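You operate a simulated robot arm through the tools that you are given. There is no shell and no other tool. Be economical: measure what you need, move in short steps, check, and stop when the job is done.

Carry out the task below with a simulated robot arm. There is one attempt and no reset: what you move stays moved.

JOB
Take the test gauge and leave it on the parts tray.

Only the result counts: the job must be done as asked and must still hold three seconds after the hand-in. Knocking over, shifting, dropping, spilling or breaking anything else fails it.

ROBOT AND FRAMES
A 6-joint arm with a two-finger parallel gripper, fixed in place. Base frame: the origin is at the foot of the arm, x ahead of it, y to its left, z up; the work surface is at about z = 0.85. Readings come in m, degrees, newtons and seconds.
With the tool pointing down near the work surface it reaches from about 0.24 to 0.64 m from the base axis. Its first joint turns from -66.0 to 66.0 degrees. Payload 2.7 kg.
The TCP is the grasp point between the finger pads, 0.023 m short of the fingertips. In the tool frame z runs along the fingers and y along their closing line. Largest opening 0.094 m; finger width 0.038, thickness 0.01; the body of the gripper, 0.054 by 0.096 m, starts 0.039 m behind the TCP.
Orientation is that of the tool frame in the base frame, as [roll, pitch, yaw] about the fixed x, y, z axes, in that order (R = Rz(yaw) Ry(pitch) Rx(roll)). With the fingers straight down and closing along the base's y, the tool's x points along the base's -x, its y along +y and its z along -z.

CONTROLS
- The arm moves only by the tool nudge_tool. Its argument "series" is a list that holds one entry, the list of rows, each a list of 7 numbers: the shift along the tool's x, y, z in m, then the turn, a rotation vector about the tool's x, y, z in degrees, then the closure, from 0 (fully open) to 1 (shut). In form: [[[dx, dy, dz, wx, wy, wz, gripper], ...]]. A call has 1 to 12 rows; each row shifts and turns the commanded pose from where the row before left it, along the tool's axes as they then stand. A row lasts 0.2 s, in which the tool goes at most 0.05 m and 8.6 degrees; a call with a longer step from one row to the next is refused whole, and so is a gripper value outside its range. Where a pose cannot be reached the arm comes as near as it can. A force on the tool above 40 N (or 10 N above the force at the start of the call, whichever is more), or a blocked arm, ends the call early, and 0.2 s more pass. The fingers move at their own pace (about 0.045 m/s each) and stop on an object; they squeeze with about 21 N. The grip force told is the motor's: it shows also when the fingers shut on nothing. Time passes only in rows, and 0.2 s behind the last, so rows that do not move let the fingers close. The reply holds the time, the measured pose of the TCP, the force on the tool along the base axes, the opening and the grip force, in the units named above and with some noise, and new pictures: "pictures" is both (left out), scene, wrist or none.
- Cameras (640 x 400 px; columns grow to the right, rows downward): "scene" is fixed at [0.087, -0.4509, 1.4096]; the picture's right is [0.74, -0.67, 0.00], its down [-0.41, -0.45, -0.80] and it looks along [0.53, 0.59, -0.61] (base axes); focal length 373 px, centre (320, 200). "wrist" rides on the gripper at [0.086, 0.016, -0.075] in the tool frame; the picture's right is [-0.18, 0.98, 0.00], its down [-0.58, -0.11, -0.81] and it looks along [-0.79, -0.15, 0.59] (tool axes); focal length 243 px, centre (320, 200). There is no depth. A picture from a camera that has moved, and an enlarged one, comes with that camera's place and axes in the base frame and with its lens. The place of the scene camera against the robot may be out by one fixed shift of up to 0.025 m in any direction.
- close_up(camera, box): a new picture of the part [left, top, right, bottom] of that camera's present view, enlarged. It takes no simulated time.
- job_done(): hands the job in; it is judged then, once.

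Go step by step. Nothing tells you positions but the pictures and the camera data: compare them with the known pose of the tool, close in by small moves and look again before you grip or let go. The budget is 90 turns and 170 pictures, counting those below and the enlarged ones. Unless the task says otherwise, let go and move clear before handing in, and close with one line.

The tools are called after "Call:" as a command line: name --argument value ..., lists and objects as JSON in quotes. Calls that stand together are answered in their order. nudge_tool: Moves the arm, as the interface text tells. Its arguments: {"type":"object","properties":{"series":{"type":"array"},"pictures":{"type":"string","enum":["both","scene","wrist","none"]}},"required":["series"]} The other tools are called the same way: close_up (camera, box) takes an enlarged picture of a part of a camera's view; job_done () hands the job in.

At the start:

```text
t: 0.0
tcp_pos: [0.3581, -0.0664, 1.1391]
tool_rot: [-179.9, 0.0, -179.9]
contact_force: [0.3, -0.4, 0.1]
width: 0.0939
finger_force: 0.0
```

scene: 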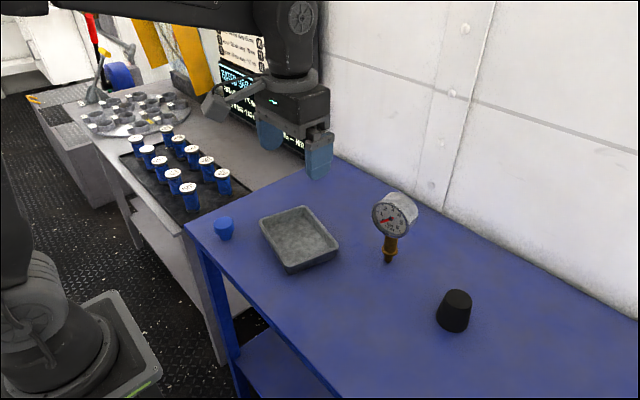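
wrist: 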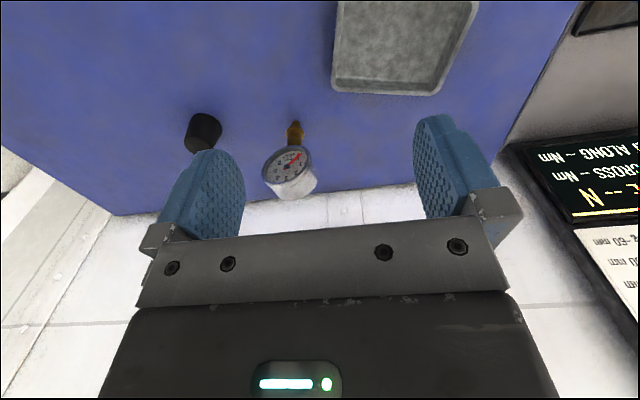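

The gauge seems to stand upright on its stem near (0.535, -0.15), and the grey tray is near (0.45, 0.01). I'll look closer at both.

Call:
close_up --camera "scene" --box '[340, 170, 460, 280]'

Call:
close_up --camera "scene" --box '[200, 180, 360, 290]'

Call:
close_up --camera "wrist" --box '[230, 90, 350, 220]'

```text
3.64 times, centred on (400, 225) of scene
camera zoom: at [0.087, -0.4509, 1.4096], right [0.74, -0.67, 0.0], down [-0.41, -0.45, -0.8], along [0.53, 0.59, -0.61], focal length 1356 px, centre (29, 109)
```

zoom: 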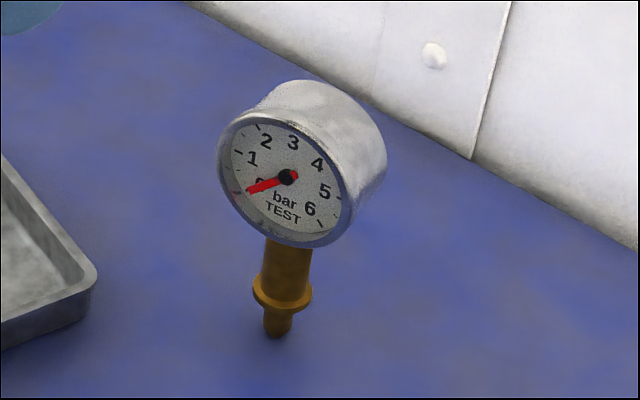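

```text
3.64 times, centred on (280, 235) of scene
camera zoom: at [0.087, -0.4509, 1.4096], right [0.74, -0.67, 0.0], down [-0.41, -0.45, -0.8], along [0.53, 0.59, -0.61], focal length 1356 px, centre (466, 73)
```

zoom: 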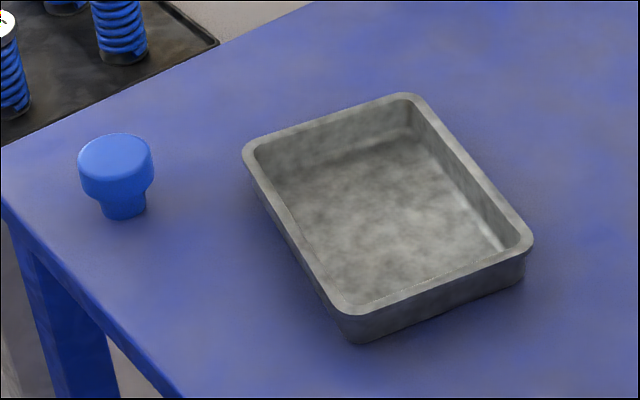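

```text
3.08 times, centred on (290, 155) of wrist
camera zoom: at [0.2725, -0.0497, 1.2145], right [0.18, 0.98, 0.0], down [0.58, -0.11, 0.81], along [0.79, -0.15, -0.59], focal length 746 px, centre (412, 338)
```

zoom: 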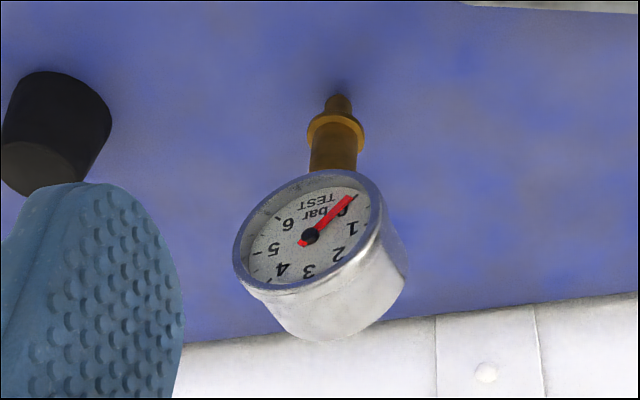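

The gauge stands upright with its dial facing about -x. The wrist view puts its stem near (0.522, -0.139) and the dial centre near z 0.97. I'll move in above and behind it for a second view.

Call:
nudge_tool --series '[[[-0.031, -0.025, 0.013, 0, 0, 0, 0], [-0.031, -0.025, 0.013, 0, 0, 0, 0], [-0.03, -0.024, 0.013, 0, 0, 0, 0], [0, 0, 0, 0, 0, 0, 0]]]'

```text
t: 1.0
tcp_pos: [0.4506, -0.1407, 1.1004]
tool_rot: [180.0, 0.0, 180.0]
contact_force: [0.2, 0.3, 0.3]
width: 0.094
finger_force: 0.1
camera wrist: at [0.365, -0.1248, 1.1755], right [0.18, 0.98, 0.0], down [0.58, -0.11, 0.81], along [0.79, -0.15, -0.59], focal length 243 px, centre (320, 200)
```

scene: 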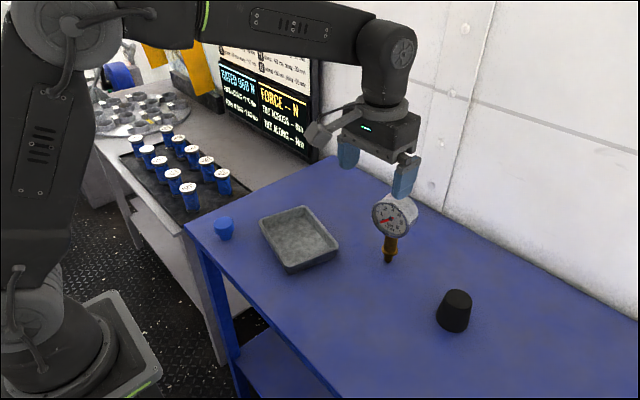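
wrist: 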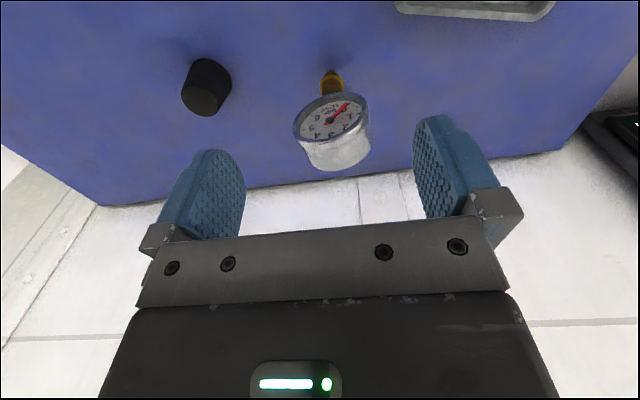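

Call:
close_up --camera "wrist" --box '[280, 60, 390, 180]'

```text
3.33 times, centred on (335, 120) of wrist
camera zoom: at [0.365, -0.1248, 1.1755], right [0.18, 0.98, 0.0], down [0.58, -0.11, 0.81], along [0.79, -0.15, -0.59], focal length 809 px, centre (270, 467)
```

zoom: 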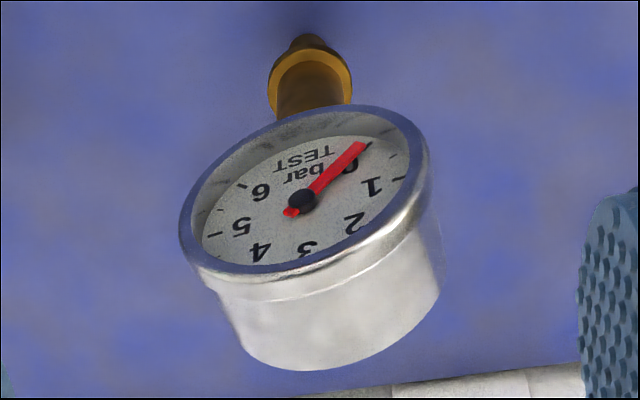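

Triangulating from two views: stem axis at about (0.522, -0.140), head centre at z 0.973, radius about 0.034, and the head's axis yawed about +10°. I'll move over it, match the yaw and stop just above.

Call:
nudge_tool --series '[[[-0.039, 0, 0, 0, 0, 0, 0], [-0.039, 0.001, 0, 0, 0, 0, 0], [0, 0, 0.02, 0, 0, -5, 0], [0, 0, 0.02, 0, 0, -4.5, 0], [0, 0, 0.015, 0, 0, 0, 0], [0, 0, 0, 0, 0, 0, 0]]]'

Call:
close_up --camera "scene" --box '[320, 120, 480, 280]'

```text
t: 2.4
tcp_pos: [0.5276, -0.1385, 1.0445]
tool_rot: [180.0, 0.0, -170.5]
contact_force: [0.1, -0.4, 1.3]
width: 0.0937
finger_force: 0.0
camera wrist: at [0.4406, -0.1361, 1.1198], right [0.02, 1.0, 0.0], down [0.59, -0.01, 0.81], along [0.81, -0.02, -0.59], focal length 243 px, centre (320, 200)
```

scene: 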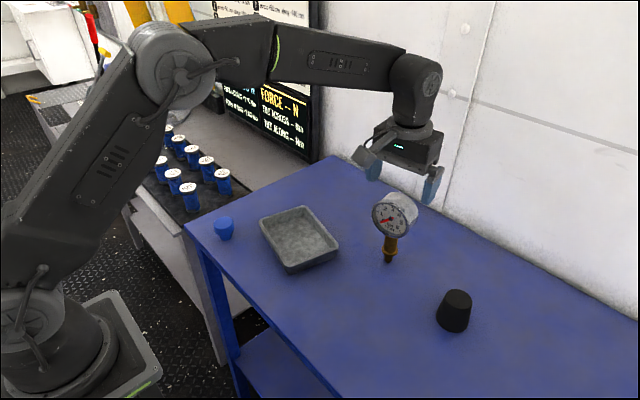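
wrist: 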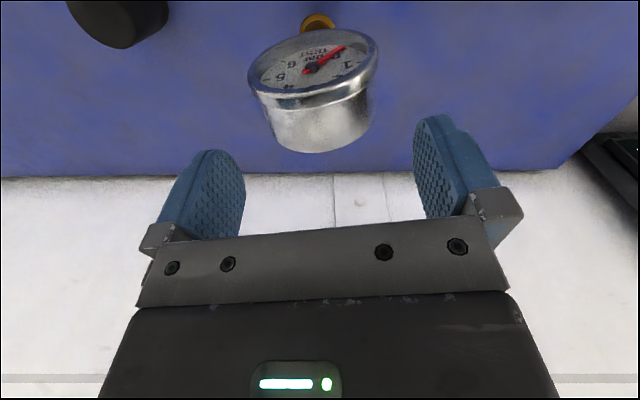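

```text
2.50 times, centred on (400, 200) of scene
camera zoom: at [0.087, -0.4509, 1.4096], right [0.74, -0.67, 0.0], down [-0.41, -0.45, -0.8], along [0.53, 0.59, -0.61], focal length 932 px, centre (120, 200)
```

zoom: 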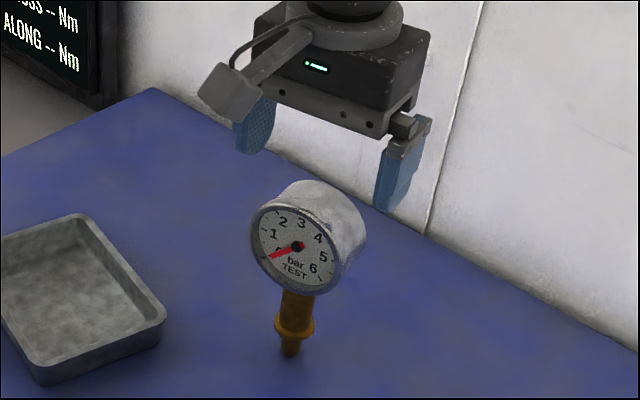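

The tool is centred to about 1–2 mm and the yaw matches. I'll descend with the fingers straddling the head and then look.

Call:
nudge_tool --series '[[[0, -0.0015, 0.016, 0, 0, 0, 0], [0, 0, 0.016, 0, 0, 0, 0], [0, 0, 0.016, 0, 0, 0, 0], [0, 0, 0.0145, 0, 0, 0, 0], [0, 0, 0, 0, 0, 0, 0]]]'

Call:
close_up --camera "scene" --box '[320, 120, 480, 280]'

```text
t: 3.6
tcp_pos: [0.5288, -0.1389, 0.9829]
tool_rot: [179.9, 0.0, -170.6]
contact_force: [0.1, 0.2, 0.1]
width: 0.0938
finger_force: 0.0
camera wrist: at [0.4408, -0.1379, 1.0576], right [0.02, 1.0, 0.0], down [0.59, -0.01, 0.81], along [0.81, -0.02, -0.59], focal length 243 px, centre (320, 200)
```

scene: 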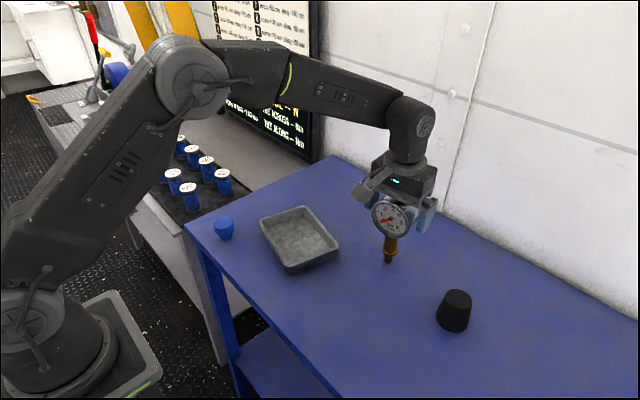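
wrist: 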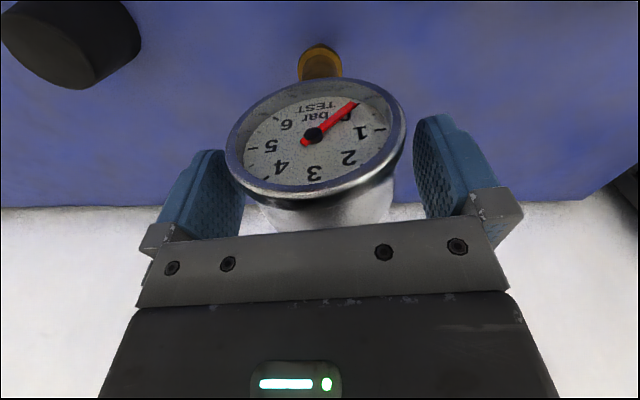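

```text
2.50 times, centred on (400, 200) of scene
camera zoom: at [0.087, -0.4509, 1.4096], right [0.74, -0.67, 0.0], down [-0.41, -0.45, -0.8], along [0.53, 0.59, -0.61], focal length 932 px, centre (120, 200)
```

zoom: 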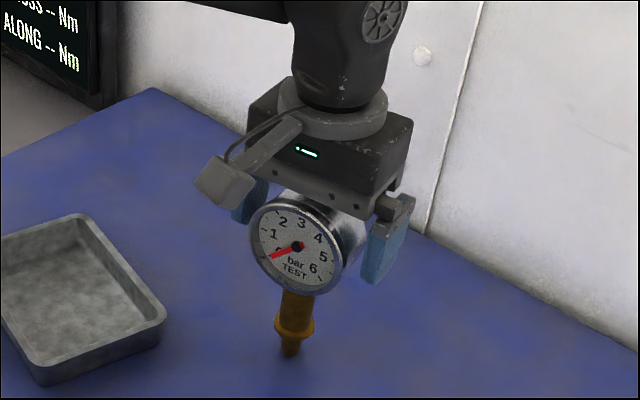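

The head is centred between the pads to within about 1 mm, with clearance on top. Closing now.

Call:
nudge_tool --series '[[[0, 0, 0, 0, 0, 0, 1], [0, 0, 0, 0, 0, 0, 1], [0, 0, 0, 0, 0, 0, 1], [0, 0, 0, 0, 0, 0, 1]]]'

```text
t: 4.6
tcp_pos: [0.5287, -0.14, 0.9831]
tool_rot: [-180.0, 0.0, -170.6]
contact_force: [-0.1, 0.4, -0.4]
width: 0.0749
finger_force: 20.9
camera wrist: at [0.4408, -0.1379, 1.0577], right [0.02, 1.0, 0.0], down [0.59, -0.01, 0.81], along [0.81, -0.02, -0.59], focal length 243 px, centre (320, 200)
```

scene: 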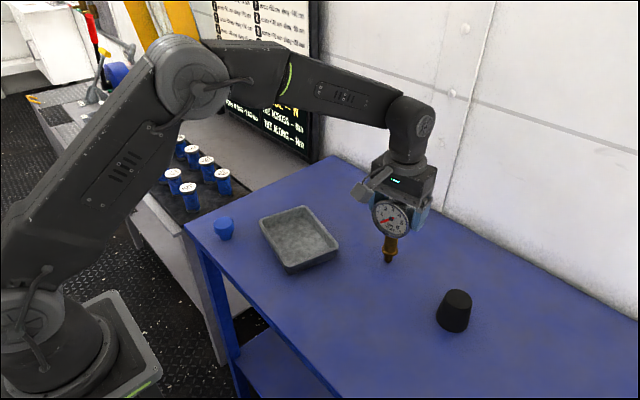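
wrist: 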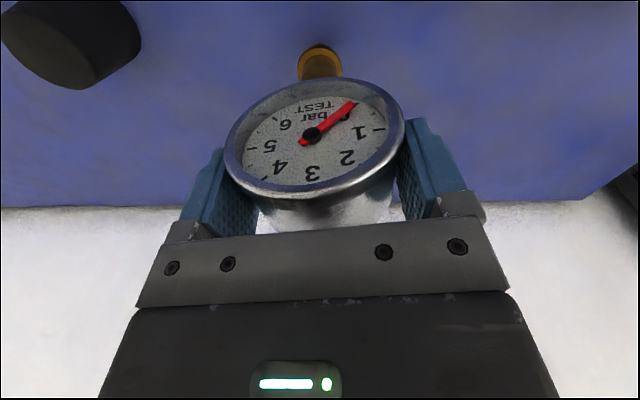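

The opening stopped at 0.075 with a gap beside the body, so the pads hold only the wider front rim. I'll open, move 8 mm further back and grip the body instead.

Call:
nudge_tool --series '[[[0, 0, 0, 0, 0, 0, 0], [0, 0, 0, 0, 0, 0, 0], [0, 0, 0, 0, 0, 0, 0]]]'

```text
t: 5.4
tcp_pos: [0.5274, -0.1399, 0.984]
tool_rot: [179.9, 0.0, -170.4]
contact_force: [0.3, 0.3, -0.1]
width: 0.0941
finger_force: 0.1
camera wrist: at [0.4408, -0.1379, 1.0578], right [0.02, 1.0, 0.0], down [0.59, -0.01, 0.81], along [0.81, -0.02, -0.59], focal length 243 px, centre (320, 200)
```

scene: 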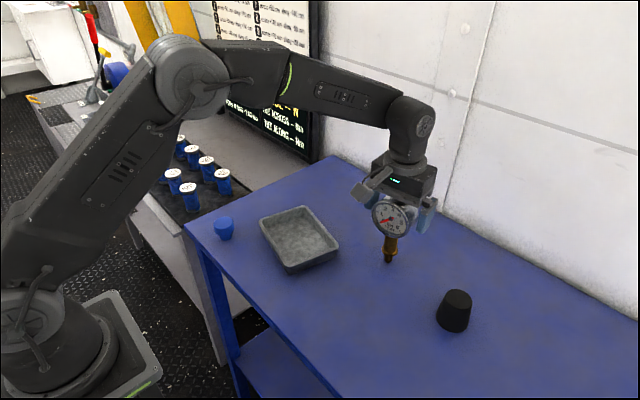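
wrist: 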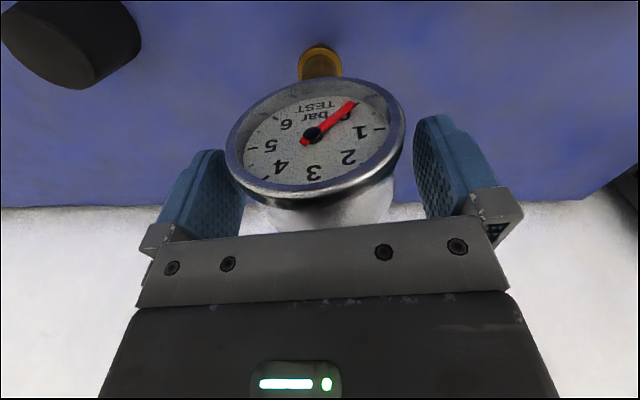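

It stayed standing. Shifting 9 mm back and regripping.

Call:
nudge_tool --series '[[[-0.009, 0, 0, 0, 0, 0, 0], [0, 0, 0, 0, 0, 0, 0], [0, 0, 0, 0, 0, 0, 1], [0, 0, 0, 0, 0, 0, 1], [0, 0, 0, 0, 0, 0, 1], [0, 0, 0, 0, 0, 0, 1]]]'

```text
t: 6.8
tcp_pos: [0.538, -0.1379, 0.9824]
tool_rot: [179.9, 0.1, -170.4]
contact_force: [0.2, 0.0, 0.6]
width: 0.0747
finger_force: 21.7
camera wrist: at [0.4498, -0.1369, 1.0579], right [0.02, 1.0, 0.0], down [0.59, -0.01, 0.81], along [0.81, -0.02, -0.59], focal length 243 px, centre (320, 200)
```

scene: 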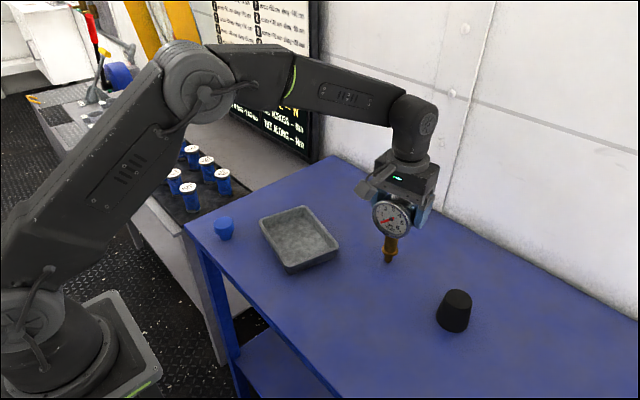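
wrist: 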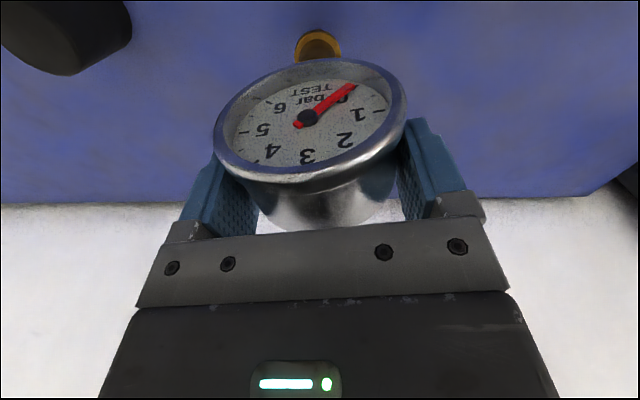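

The width is the same, so the whole head behaves as about 75 mm wide and the contact is a long line, which is good. I'll lift 3 cm and check that it doesn't rotate.

Call:
nudge_tool --series '[[[0, 0, -0.005, 0, 0, 0, 1], [0, 0, -0.01, 0, 0, 0, 1], [0, 0, -0.015, 0, 0, 0, 1], [0, 0, 0, 0, 0, 0, 1]]]'

Call:
close_up --camera "scene" --box '[320, 120, 480, 280]'

```text
t: 7.8
tcp_pos: [0.5377, -0.1381, 1.0139]
tool_rot: [-180.0, 0.1, -170.4]
contact_force: [0.4, 0.1, -3.4]
width: 0.0746
finger_force: 20.8
camera wrist: at [0.4506, -0.1368, 1.0881], right [0.02, 1.0, 0.0], down [0.59, -0.01, 0.81], along [0.81, -0.02, -0.59], focal length 243 px, centre (320, 200)
```

scene: 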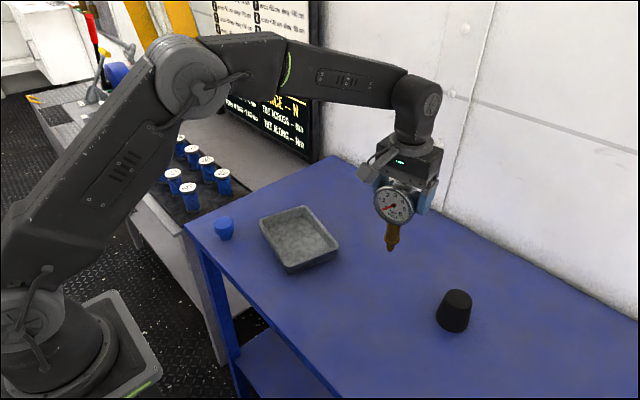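
wrist: 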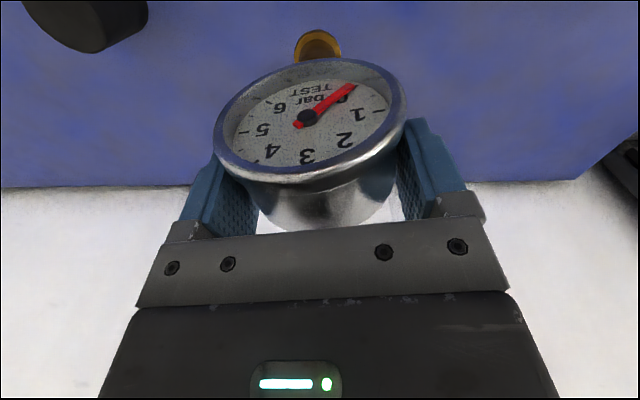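

```text
2.50 times, centred on (400, 200) of scene
camera zoom: at [0.087, -0.451, 1.4096], right [0.74, -0.67, 0.0], down [-0.41, -0.45, -0.79], along [0.53, 0.59, -0.61], focal length 932 px, centre (120, 200)
```

zoom: 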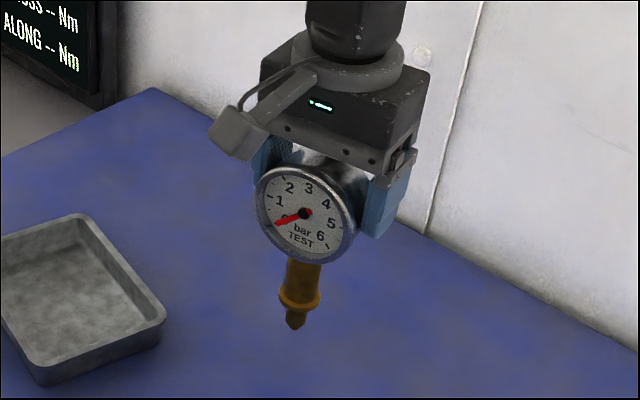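

The grip is firm, with no rotation. I'll check the stem's bottom end, which now looks tapered.

Call:
close_up --camera "scene" --box '[370, 215, 420, 265]'

Call:
close_up --camera "wrist" --box '[270, 10, 370, 80]'

```text
8.00 times, centred on (395, 240) of scene
camera zoom: at [0.087, -0.451, 1.4096], right [0.74, -0.67, 0.0], down [-0.41, -0.45, -0.79], along [0.53, 0.59, -0.61], focal length 2983 px, centre (-280, -120)
```

zoom: 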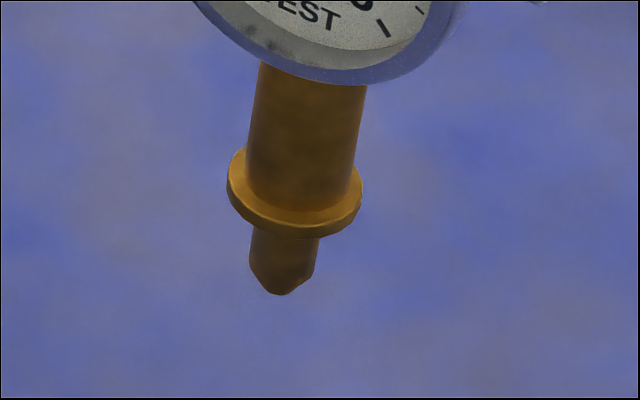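

```text
5.71 times, centred on (320, 45) of wrist
camera zoom: at [0.4506, -0.1368, 1.0881], right [0.02, 1.0, 0.0], down [0.59, -0.01, 0.81], along [0.81, -0.02, -0.59], focal length 1386 px, centre (320, 1086)
```

zoom: 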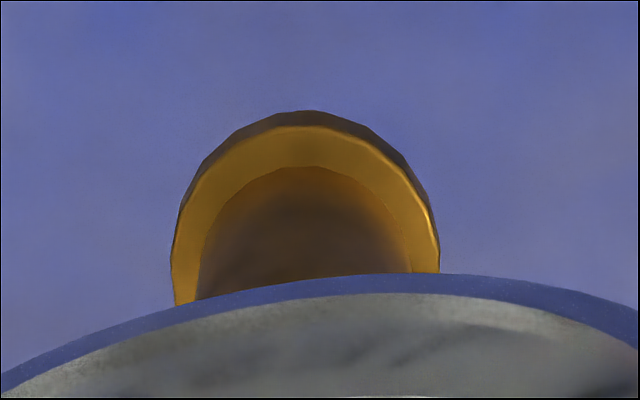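

The tip is chamfered, but it sat on the flat table surface and stayed up by itself after I opened, so it can stand on the tray. Corrected for the camera shift, the tray centre is near (0.42, 0.02). I'll raise it and carry it there level.

Call:
nudge_tool --series '[[[0, 0, -0.018, 0, 0, 0, 1], [0, 0, -0.018, 0, 0, 0, 1], [0.005, 0.012, 0, 0, 0, 0, 1], [0.009, 0.022, 0, 0, 0, 0, 1], [0.009, 0.022, 0, 0, 0, 0, 1], [0.009, 0.022, 0, 0, 0, 0, 1], [0.009, 0.022, 0, 0, 0, 0, 1], [0.009, 0.022, 0, 0, 0, 0, 1], [0.009, 0.022, 0, 0, 0, 0, 1], [0.008, 0.021, 0, 0, 0, 0, 1], [0.005, 0.012, 0, 0, 0, 0, 1], [0, 0, 0, 0, 0, 0, 1]]]'

Call:
close_up --camera "scene" --box '[220, 140, 380, 290]'

```text
t: 10.4
tcp_pos: [0.4376, 0.0237, 1.0492]
tool_rot: [180.0, 0.1, -170.5]
contact_force: [0.2, -0.2, -2.3]
width: 0.0742
finger_force: 21.3
camera wrist: at [0.3504, 0.0246, 1.1235], right [0.02, 1.0, 0.0], down [0.59, -0.01, 0.81], along [0.81, -0.02, -0.59], focal length 243 px, centre (320, 200)
```

scene: 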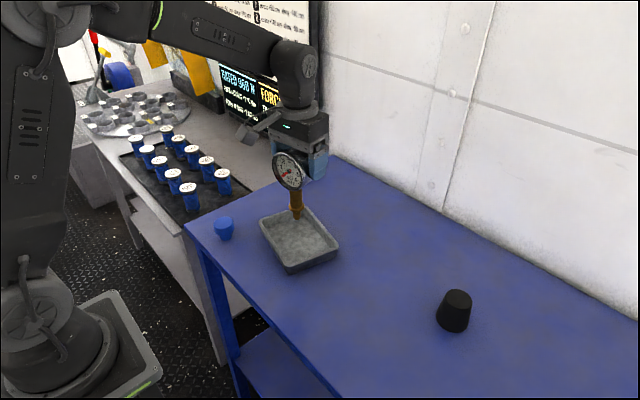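
wrist: 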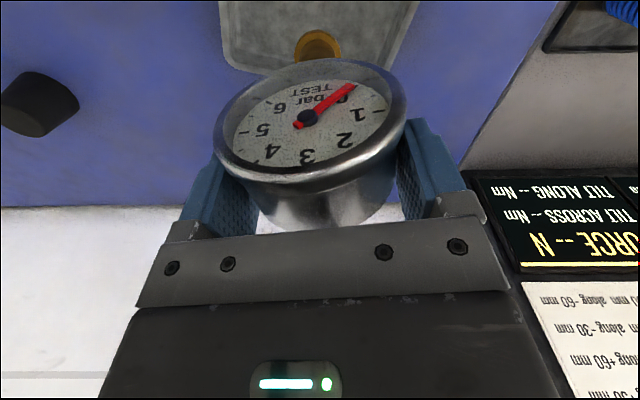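

```text
2.67 times, centred on (300, 215) of scene
camera zoom: at [0.087, -0.4509, 1.4096], right [0.74, -0.67, 0.0], down [-0.41, -0.45, -0.79], along [0.53, 0.59, -0.61], focal length 994 px, centre (373, 160)
```

zoom: 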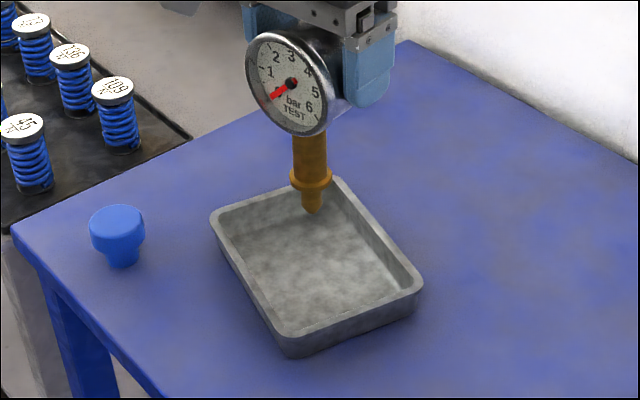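

The tip is over the middle of the tray floor. I'll descend most of the way and look again.

Call:
nudge_tool --series '[[[0, 0, 0.013, 0, 0, 0, 1], [0, 0, 0.013, 0, 0, 0, 1], [0, 0, 0.012, 0, 0, 0, 1], [0, 0, 0.008, 0, 0, 0, 1], [0, 0, 0, 0, 0, 0, 1]]]'

Call:
close_up --camera "scene" --box '[240, 170, 350, 280]'

```text
t: 11.6
tcp_pos: [0.4382, 0.0249, 1.0029]
tool_rot: [179.9, 0.0, -170.5]
contact_force: [0.8, 0.5, -1.7]
width: 0.0744
finger_force: 21.0
camera wrist: at [0.3504, 0.0264, 1.0778], right [0.02, 1.0, 0.0], down [0.59, -0.01, 0.81], along [0.81, -0.02, -0.59], focal length 243 px, centre (320, 200)
```

scene: 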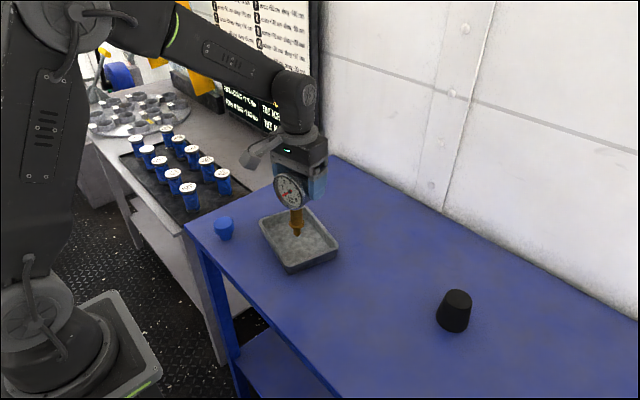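
wrist: 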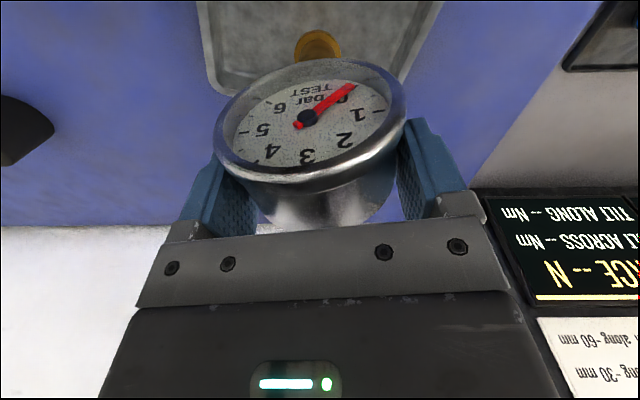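

```text
3.64 times, centred on (295, 225) of scene
camera zoom: at [0.087, -0.4509, 1.4096], right [0.74, -0.67, 0.0], down [-0.41, -0.45, -0.79], along [0.53, 0.59, -0.61], focal length 1356 px, centre (411, 109)
```

zoom: 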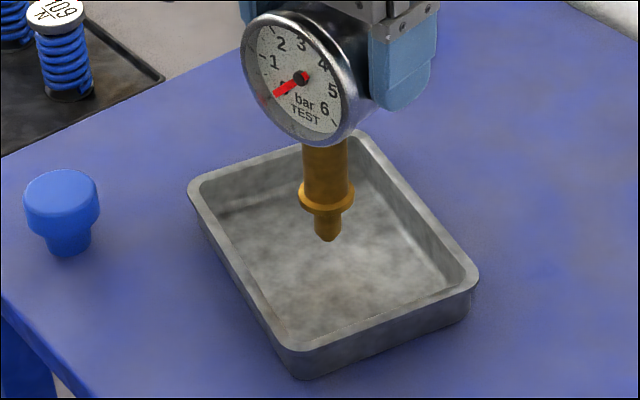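

The tip is about 1.5 cm above the floor and well inside the walls. I'll lower in small steps and watch the vertical force.

Call:
nudge_tool --series '[[[0, 0, 0.004, 0, 0, 0, 1], [0, 0, 0.003, 0, 0, 0, 1], [0, 0, 0, 0, 0, 0, 1]]]' --pictures "none"

Call:
nudge_tool --series '[[[0, 0, 0.002, 0, 0, 0, 1], [0, 0, 0, 0, 0, 0, 1]]]' --pictures "none"

Call:
nudge_tool --series '[[[0, 0, 0.002, 0, 0, 0, 1], [0, 0, 0, 0, 0, 0, 1]]]' --pictures "none"

```text
t: 12.4
tcp_pos: [0.4397, 0.0246, 0.9966]
tool_rot: [180.0, -0.1, -170.5]
contact_force: [-0.1, 0.3, -2.2]
width: 0.0745
finger_force: 21.3
```

```text
t: 13.0
tcp_pos: [0.4385, 0.0243, 0.9936]
tool_rot: [180.0, 0.0, -170.5]
contact_force: [-0.2, -0.3, -2.4]
width: 0.0742
finger_force: 21.6
```

```text
t: 13.6
tcp_pos: [0.4381, 0.023, 0.9923]
tool_rot: [-179.9, 0.0, -170.7]
contact_force: [-0.1, 0.1, -2.2]
width: 0.0745
finger_force: 20.3
```

Call:
nudge_tool --series '[[[0, 0, 0.002, 0, 0, 0, 1], [0, 0, 0, 0, 0, 0, 1]]]' --pictures "none"

Call:
close_up --camera "scene" --box '[270, 200, 330, 260]'

```text
t: 14.2
tcp_pos: [0.4385, 0.0236, 0.9915]
tool_rot: [179.9, 0.0, -170.6]
contact_force: [0.2, -0.1, -2.1]
width: 0.0746
finger_force: 21.6
```

```text
6.67 times, centred on (300, 230) of scene
camera zoom: at [0.087, -0.4509, 1.4096], right [0.74, -0.67, 0.0], down [-0.41, -0.45, -0.79], along [0.53, 0.59, -0.61], focal length 2486 px, centre (453, 0)
```

zoom: 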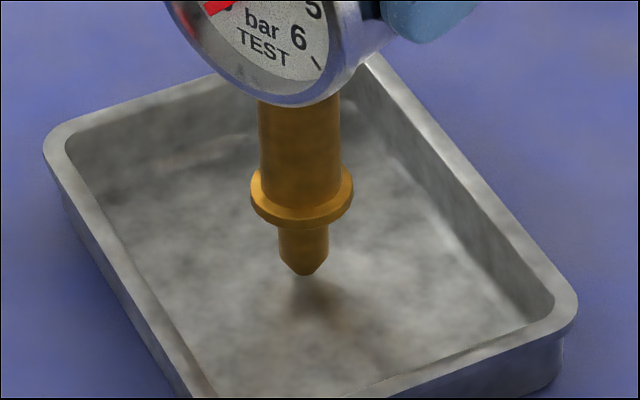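

The tip is a few mm above the floor, with its shadow almost touching. I'll continue in 1 mm steps.

Call:
nudge_tool --series '[[[0, 0, 0.001, 0, 0, 0, 1], [0, 0, 0, 0, 0, 0, 1]]]' --pictures "none"

Call:
nudge_tool --series '[[[0, 0, 0.001, 0, 0, 0, 1], [0, 0, 0, 0, 0, 0, 1]]]' --pictures "none"

Call:
close_up --camera "scene" --box '[270, 200, 330, 260]'

```text
t: 14.8
tcp_pos: [0.4368, 0.0221, 0.9898]
tool_rot: [-180.0, 0.0, -170.5]
contact_force: [0.1, 0.5, -3.0]
width: 0.0744
finger_force: 21.5
```

```text
t: 15.4
tcp_pos: [0.4384, 0.025, 0.9886]
tool_rot: [180.0, -0.1, -170.5]
contact_force: [-0.6, -0.4, -2.9]
width: 0.0744
finger_force: 21.1
```

```text
6.67 times, centred on (300, 230) of scene
camera zoom: at [0.087, -0.4509, 1.4096], right [0.74, -0.67, 0.0], down [-0.41, -0.45, -0.79], along [0.53, 0.59, -0.61], focal length 2486 px, centre (453, 0)
```

zoom: 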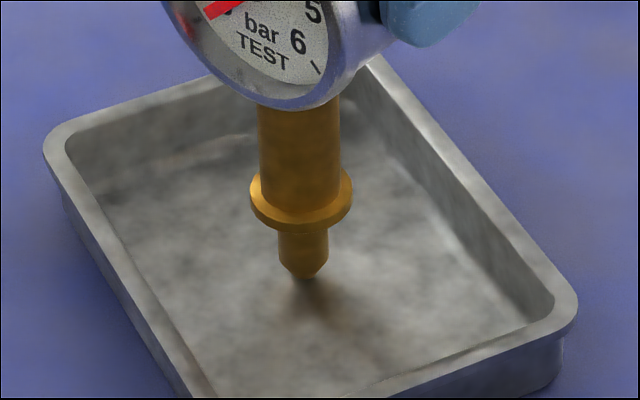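

Call:
nudge_tool --series '[[[0, 0, 0.001, 0, 0, 0, 1], [0, 0, 0, 0, 0, 0, 1]]]' --pictures "none"

Call:
nudge_tool --series '[[[0, 0, 0.001, 0, 0, 0, 1], [0, 0, 0, 0, 0, 0, 1]]]' --pictures "none"

Call:
close_up --camera "scene" --box '[270, 200, 330, 260]'

```text
t: 16.0
tcp_pos: [0.4379, 0.0234, 0.9873]
tool_rot: [-180.0, 0.0, -170.6]
contact_force: [-0.2, 0.1, -2.2]
width: 0.0747
finger_force: 20.6
```

```text
t: 16.6
tcp_pos: [0.438, 0.023, 0.9875]
tool_rot: [-179.9, 0.0, -170.5]
contact_force: [-0.5, 2.5, 3.9]
width: 0.0743
finger_force: 20.8
```

```text
6.67 times, centred on (300, 230) of scene
camera zoom: at [0.0869, -0.4509, 1.4096], right [0.74, -0.67, 0.0], down [-0.41, -0.45, -0.8], along [0.53, 0.59, -0.61], focal length 2486 px, centre (453, 0)
```

zoom: 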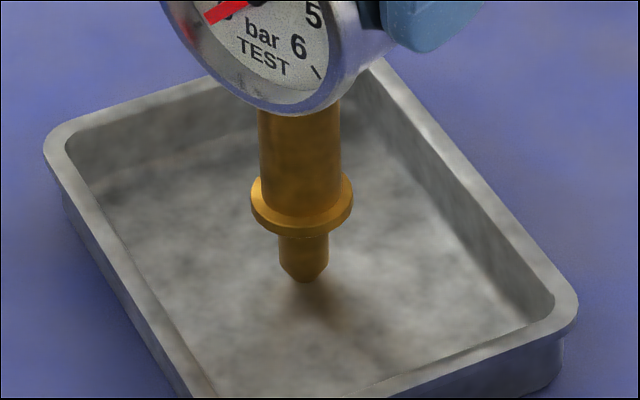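

Contact made: fz went from -2.5 to +3.9. I'll ease up half a millimetre to unload before releasing, and look from the wrist.

Call:
nudge_tool --series '[[[0, 0, -0.0005, 0, 0, 0, 1], [0, 0, 0, 0, 0, 0, 1]]]'

Call:
close_up --camera "scene" --box '[240, 150, 360, 270]'

```text
t: 17.2
tcp_pos: [0.4373, 0.0219, 0.9868]
tool_rot: [-180.0, 0.0, -170.4]
contact_force: [1.2, 0.1, 0.4]
width: 0.0746
finger_force: 21.4
camera wrist: at [0.35, 0.0248, 1.0619], right [0.02, 1.0, 0.0], down [0.59, -0.01, 0.81], along [0.81, -0.02, -0.59], focal length 243 px, centre (320, 200)
```

scene: 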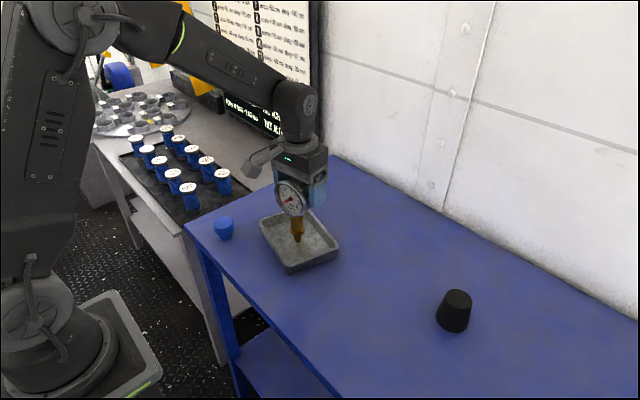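
wrist: 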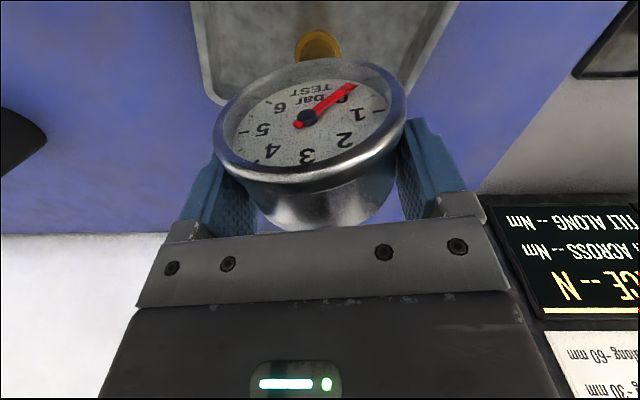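

```text
3.33 times, centred on (300, 210) of scene
camera zoom: at [0.087, -0.4509, 1.4096], right [0.74, -0.67, 0.0], down [-0.41, -0.45, -0.79], along [0.53, 0.59, -0.61], focal length 1243 px, centre (387, 167)
```

zoom: 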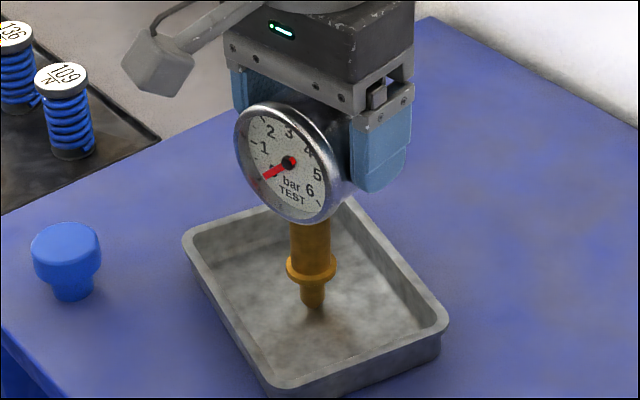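

The floor now carries the weight and the stem is vertical. I'll open just a little first, keeping the pads as a guard, and check.

Call:
nudge_tool --series '[[[0, 0, 0, 0, 0, 0, 0.19], [0, 0, 0, 0, 0, 0, 0.17], [0, 0, 0, 0, 0, 0, 0.15], [0, 0, 0, 0, 0, 0, 0.15]]]'

Call:
close_up --camera "scene" --box '[240, 150, 360, 270]'

```text
t: 18.2
tcp_pos: [0.4373, 0.0231, 0.9881]
tool_rot: [180.0, 0.0, -170.5]
contact_force: [-0.1, 0.2, -0.3]
width: 0.0798
finger_force: 0.2
camera wrist: at [0.3499, 0.0249, 1.062], right [0.02, 1.0, 0.0], down [0.59, -0.01, 0.81], along [0.81, -0.02, -0.59], focal length 243 px, centre (320, 200)
```

scene: 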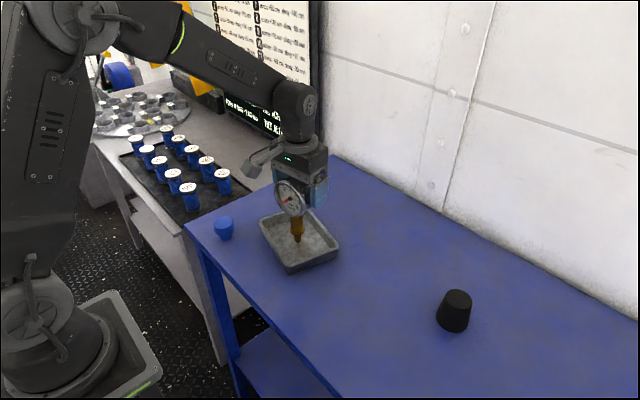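
wrist: 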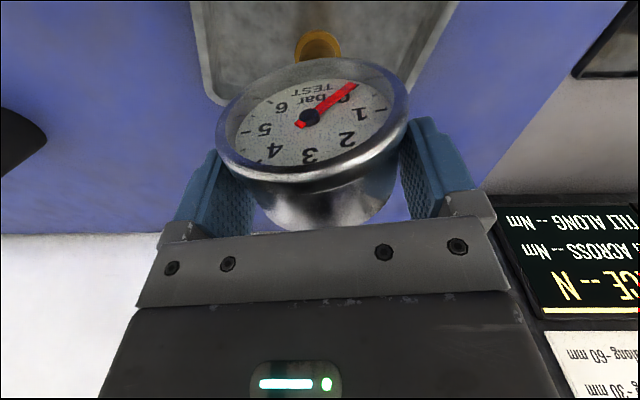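

```text
3.33 times, centred on (300, 210) of scene
camera zoom: at [0.087, -0.4509, 1.4096], right [0.74, -0.67, 0.0], down [-0.41, -0.45, -0.8], along [0.53, 0.59, -0.61], focal length 1243 px, centre (387, 167)
```

zoom: 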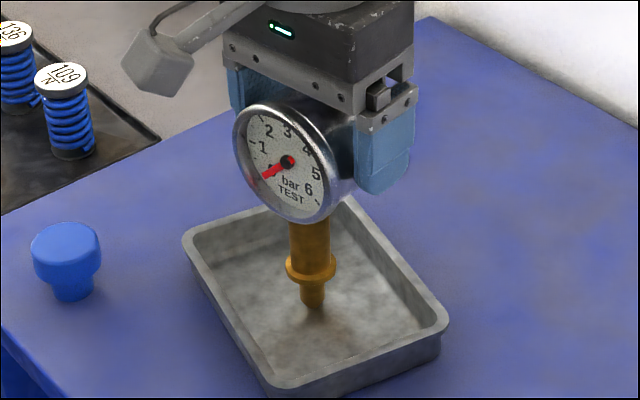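

It moved by only about 1 mm. I'll wait a second to see whether it is leaning on a pad or standing free.

Call:
nudge_tool --series '[[[0, 0, 0, 0, 0, 0, 0.15], [0, 0, 0, 0, 0, 0, 0.15], [0, 0, 0, 0, 0, 0, 0.15], [0, 0, 0, 0, 0, 0, 0.15], [0, 0, 0, 0, 0, 0, 0.15]]]' --pictures "none"

Call:
close_up --camera "wrist" --box '[180, 0, 460, 240]'

Call:
close_up --camera "scene" --box '[240, 150, 360, 270]'

```text
t: 19.4
tcp_pos: [0.437, 0.023, 0.9882]
tool_rot: [180.0, 0.0, -170.5]
contact_force: [0.0, 0.4, 0.5]
width: 0.0799
finger_force: 0.1
```

```text
1.67 times, centred on (320, 120) of wrist
camera zoom: at [0.3499, 0.0249, 1.062], right [0.02, 1.0, 0.0], down [0.59, -0.01, 0.81], along [0.81, -0.02, -0.59], focal length 404 px, centre (320, 333)
```

zoom: 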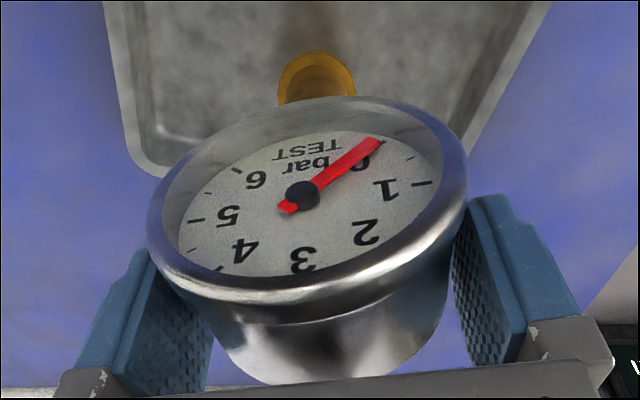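

```text
3.33 times, centred on (300, 210) of scene
camera zoom: at [0.087, -0.4509, 1.4096], right [0.74, -0.67, 0.0], down [-0.41, -0.45, -0.8], along [0.53, 0.59, -0.61], focal length 1243 px, centre (387, 167)
```

zoom: 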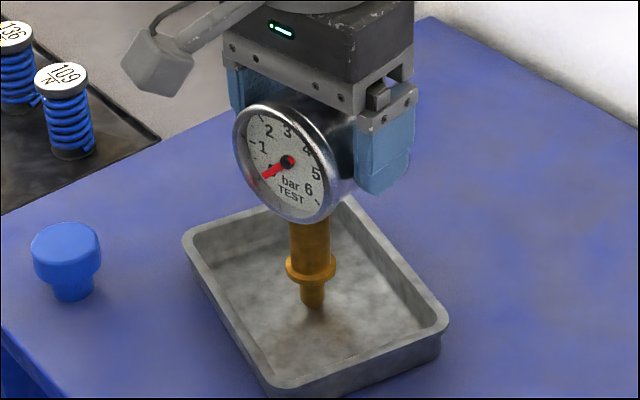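

The head shifted only about 0.8 mm out of the 2.7 mm clearance and is steady, so it stands free. I'll open slowly to full width.

Call:
nudge_tool --series '[[[0, 0, 0, 0, 0, 0, 0.11], [0, 0, 0, 0, 0, 0, 0.07], [0, 0, 0, 0, 0, 0, 0.03], [0, 0, 0, 0, 0, 0, 0], [0, 0, 0, 0, 0, 0, 0]]]'

```text
t: 20.6
tcp_pos: [0.4384, 0.0229, 0.986]
tool_rot: [180.0, 0.0, -170.5]
contact_force: [0.5, 0.0, -0.2]
width: 0.0939
finger_force: 0.0
camera wrist: at [0.3499, 0.0249, 1.062], right [0.02, 1.0, 0.0], down [0.59, -0.01, 0.81], along [0.81, -0.02, -0.59], focal length 243 px, centre (320, 200)
```

scene: 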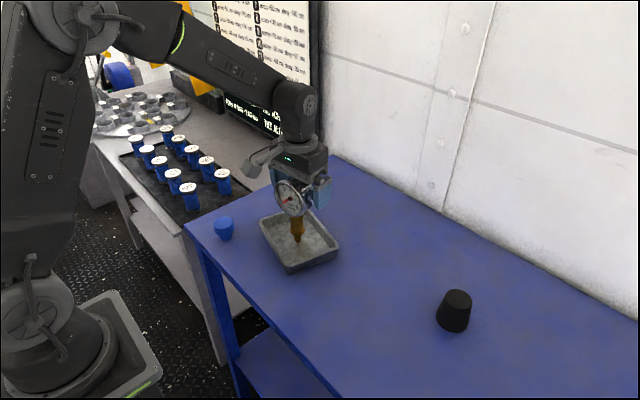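
wrist: 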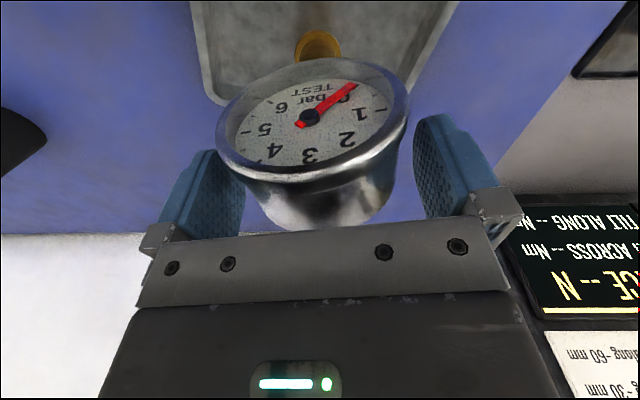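

The gauge stands freely and hasn't moved. Retreating straight up.

Call:
nudge_tool --series '[[[0, 0, -0.01, 0, 0, 0, 0], [0, 0, -0.015, 0, 0, 0, 0], [0, 0, -0.02, 0, 0, 0, 0], [0, 0, -0.02, 0, 0, 0, 0], [0, 0, -0.02, 0, 0, 0, 0], [0, 0, -0.02, 0, 0, 0, 0], [0, 0, -0.02, 0, 0, 0, 0], [0, 0, 0, 0, 0, 0, 0], [0, 0, 0, 0, 0, 0, 0], [0, 0, 0, 0, 0, 0, 0]]]'

Call:
close_up --camera "scene" --box '[240, 150, 360, 270]'

```text
t: 22.8
tcp_pos: [0.4384, 0.0229, 1.1122]
tool_rot: [-180.0, 0.0, -170.5]
contact_force: [-0.2, -0.8, -0.8]
width: 0.0942
finger_force: 0.1
camera wrist: at [0.3497, 0.0256, 1.1868], right [0.02, 1.0, 0.0], down [0.59, -0.01, 0.81], along [0.81, -0.02, -0.59], focal length 243 px, centre (320, 200)
```

scene: 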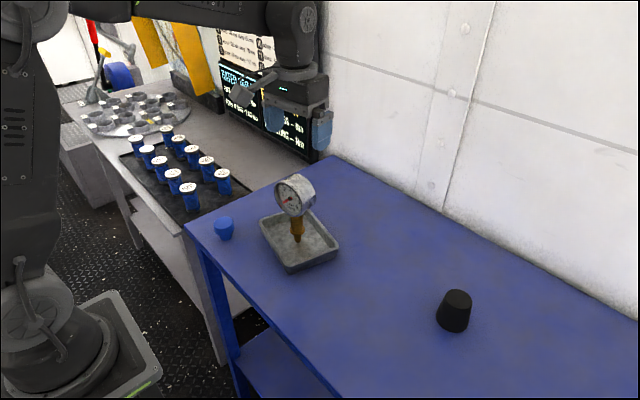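
wrist: 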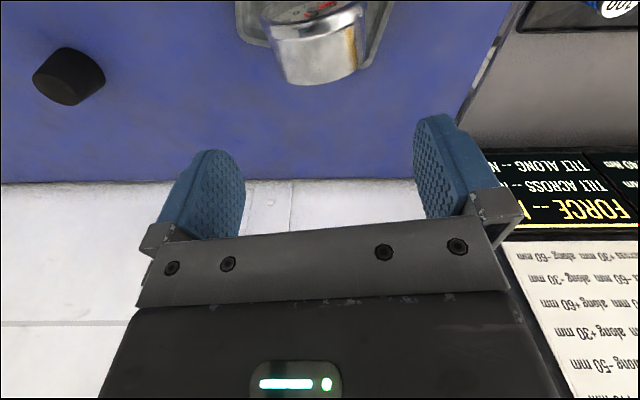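

```text
3.33 times, centred on (300, 210) of scene
camera zoom: at [0.087, -0.4509, 1.4096], right [0.74, -0.67, 0.0], down [-0.41, -0.45, -0.8], along [0.53, 0.59, -0.61], focal length 1243 px, centre (387, 167)
```

zoom: 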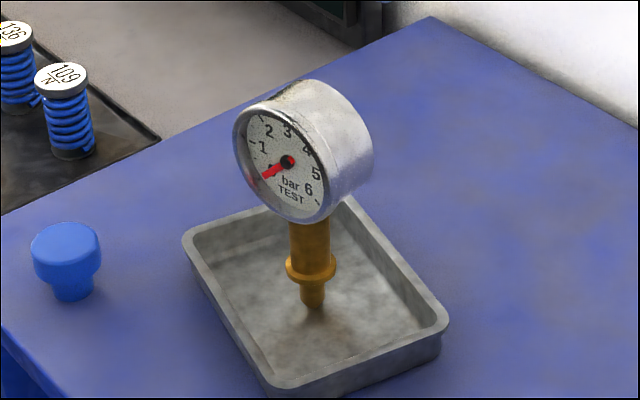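

The gauge stands still in the tray with the gripper clear, and nothing else has moved, so I'm handing in.

Call:
job_done

```text
The job is handed in.
```

The test gauge is standing upright on the parts tray, the gripper is open and clear of it, and nothing else was moved.
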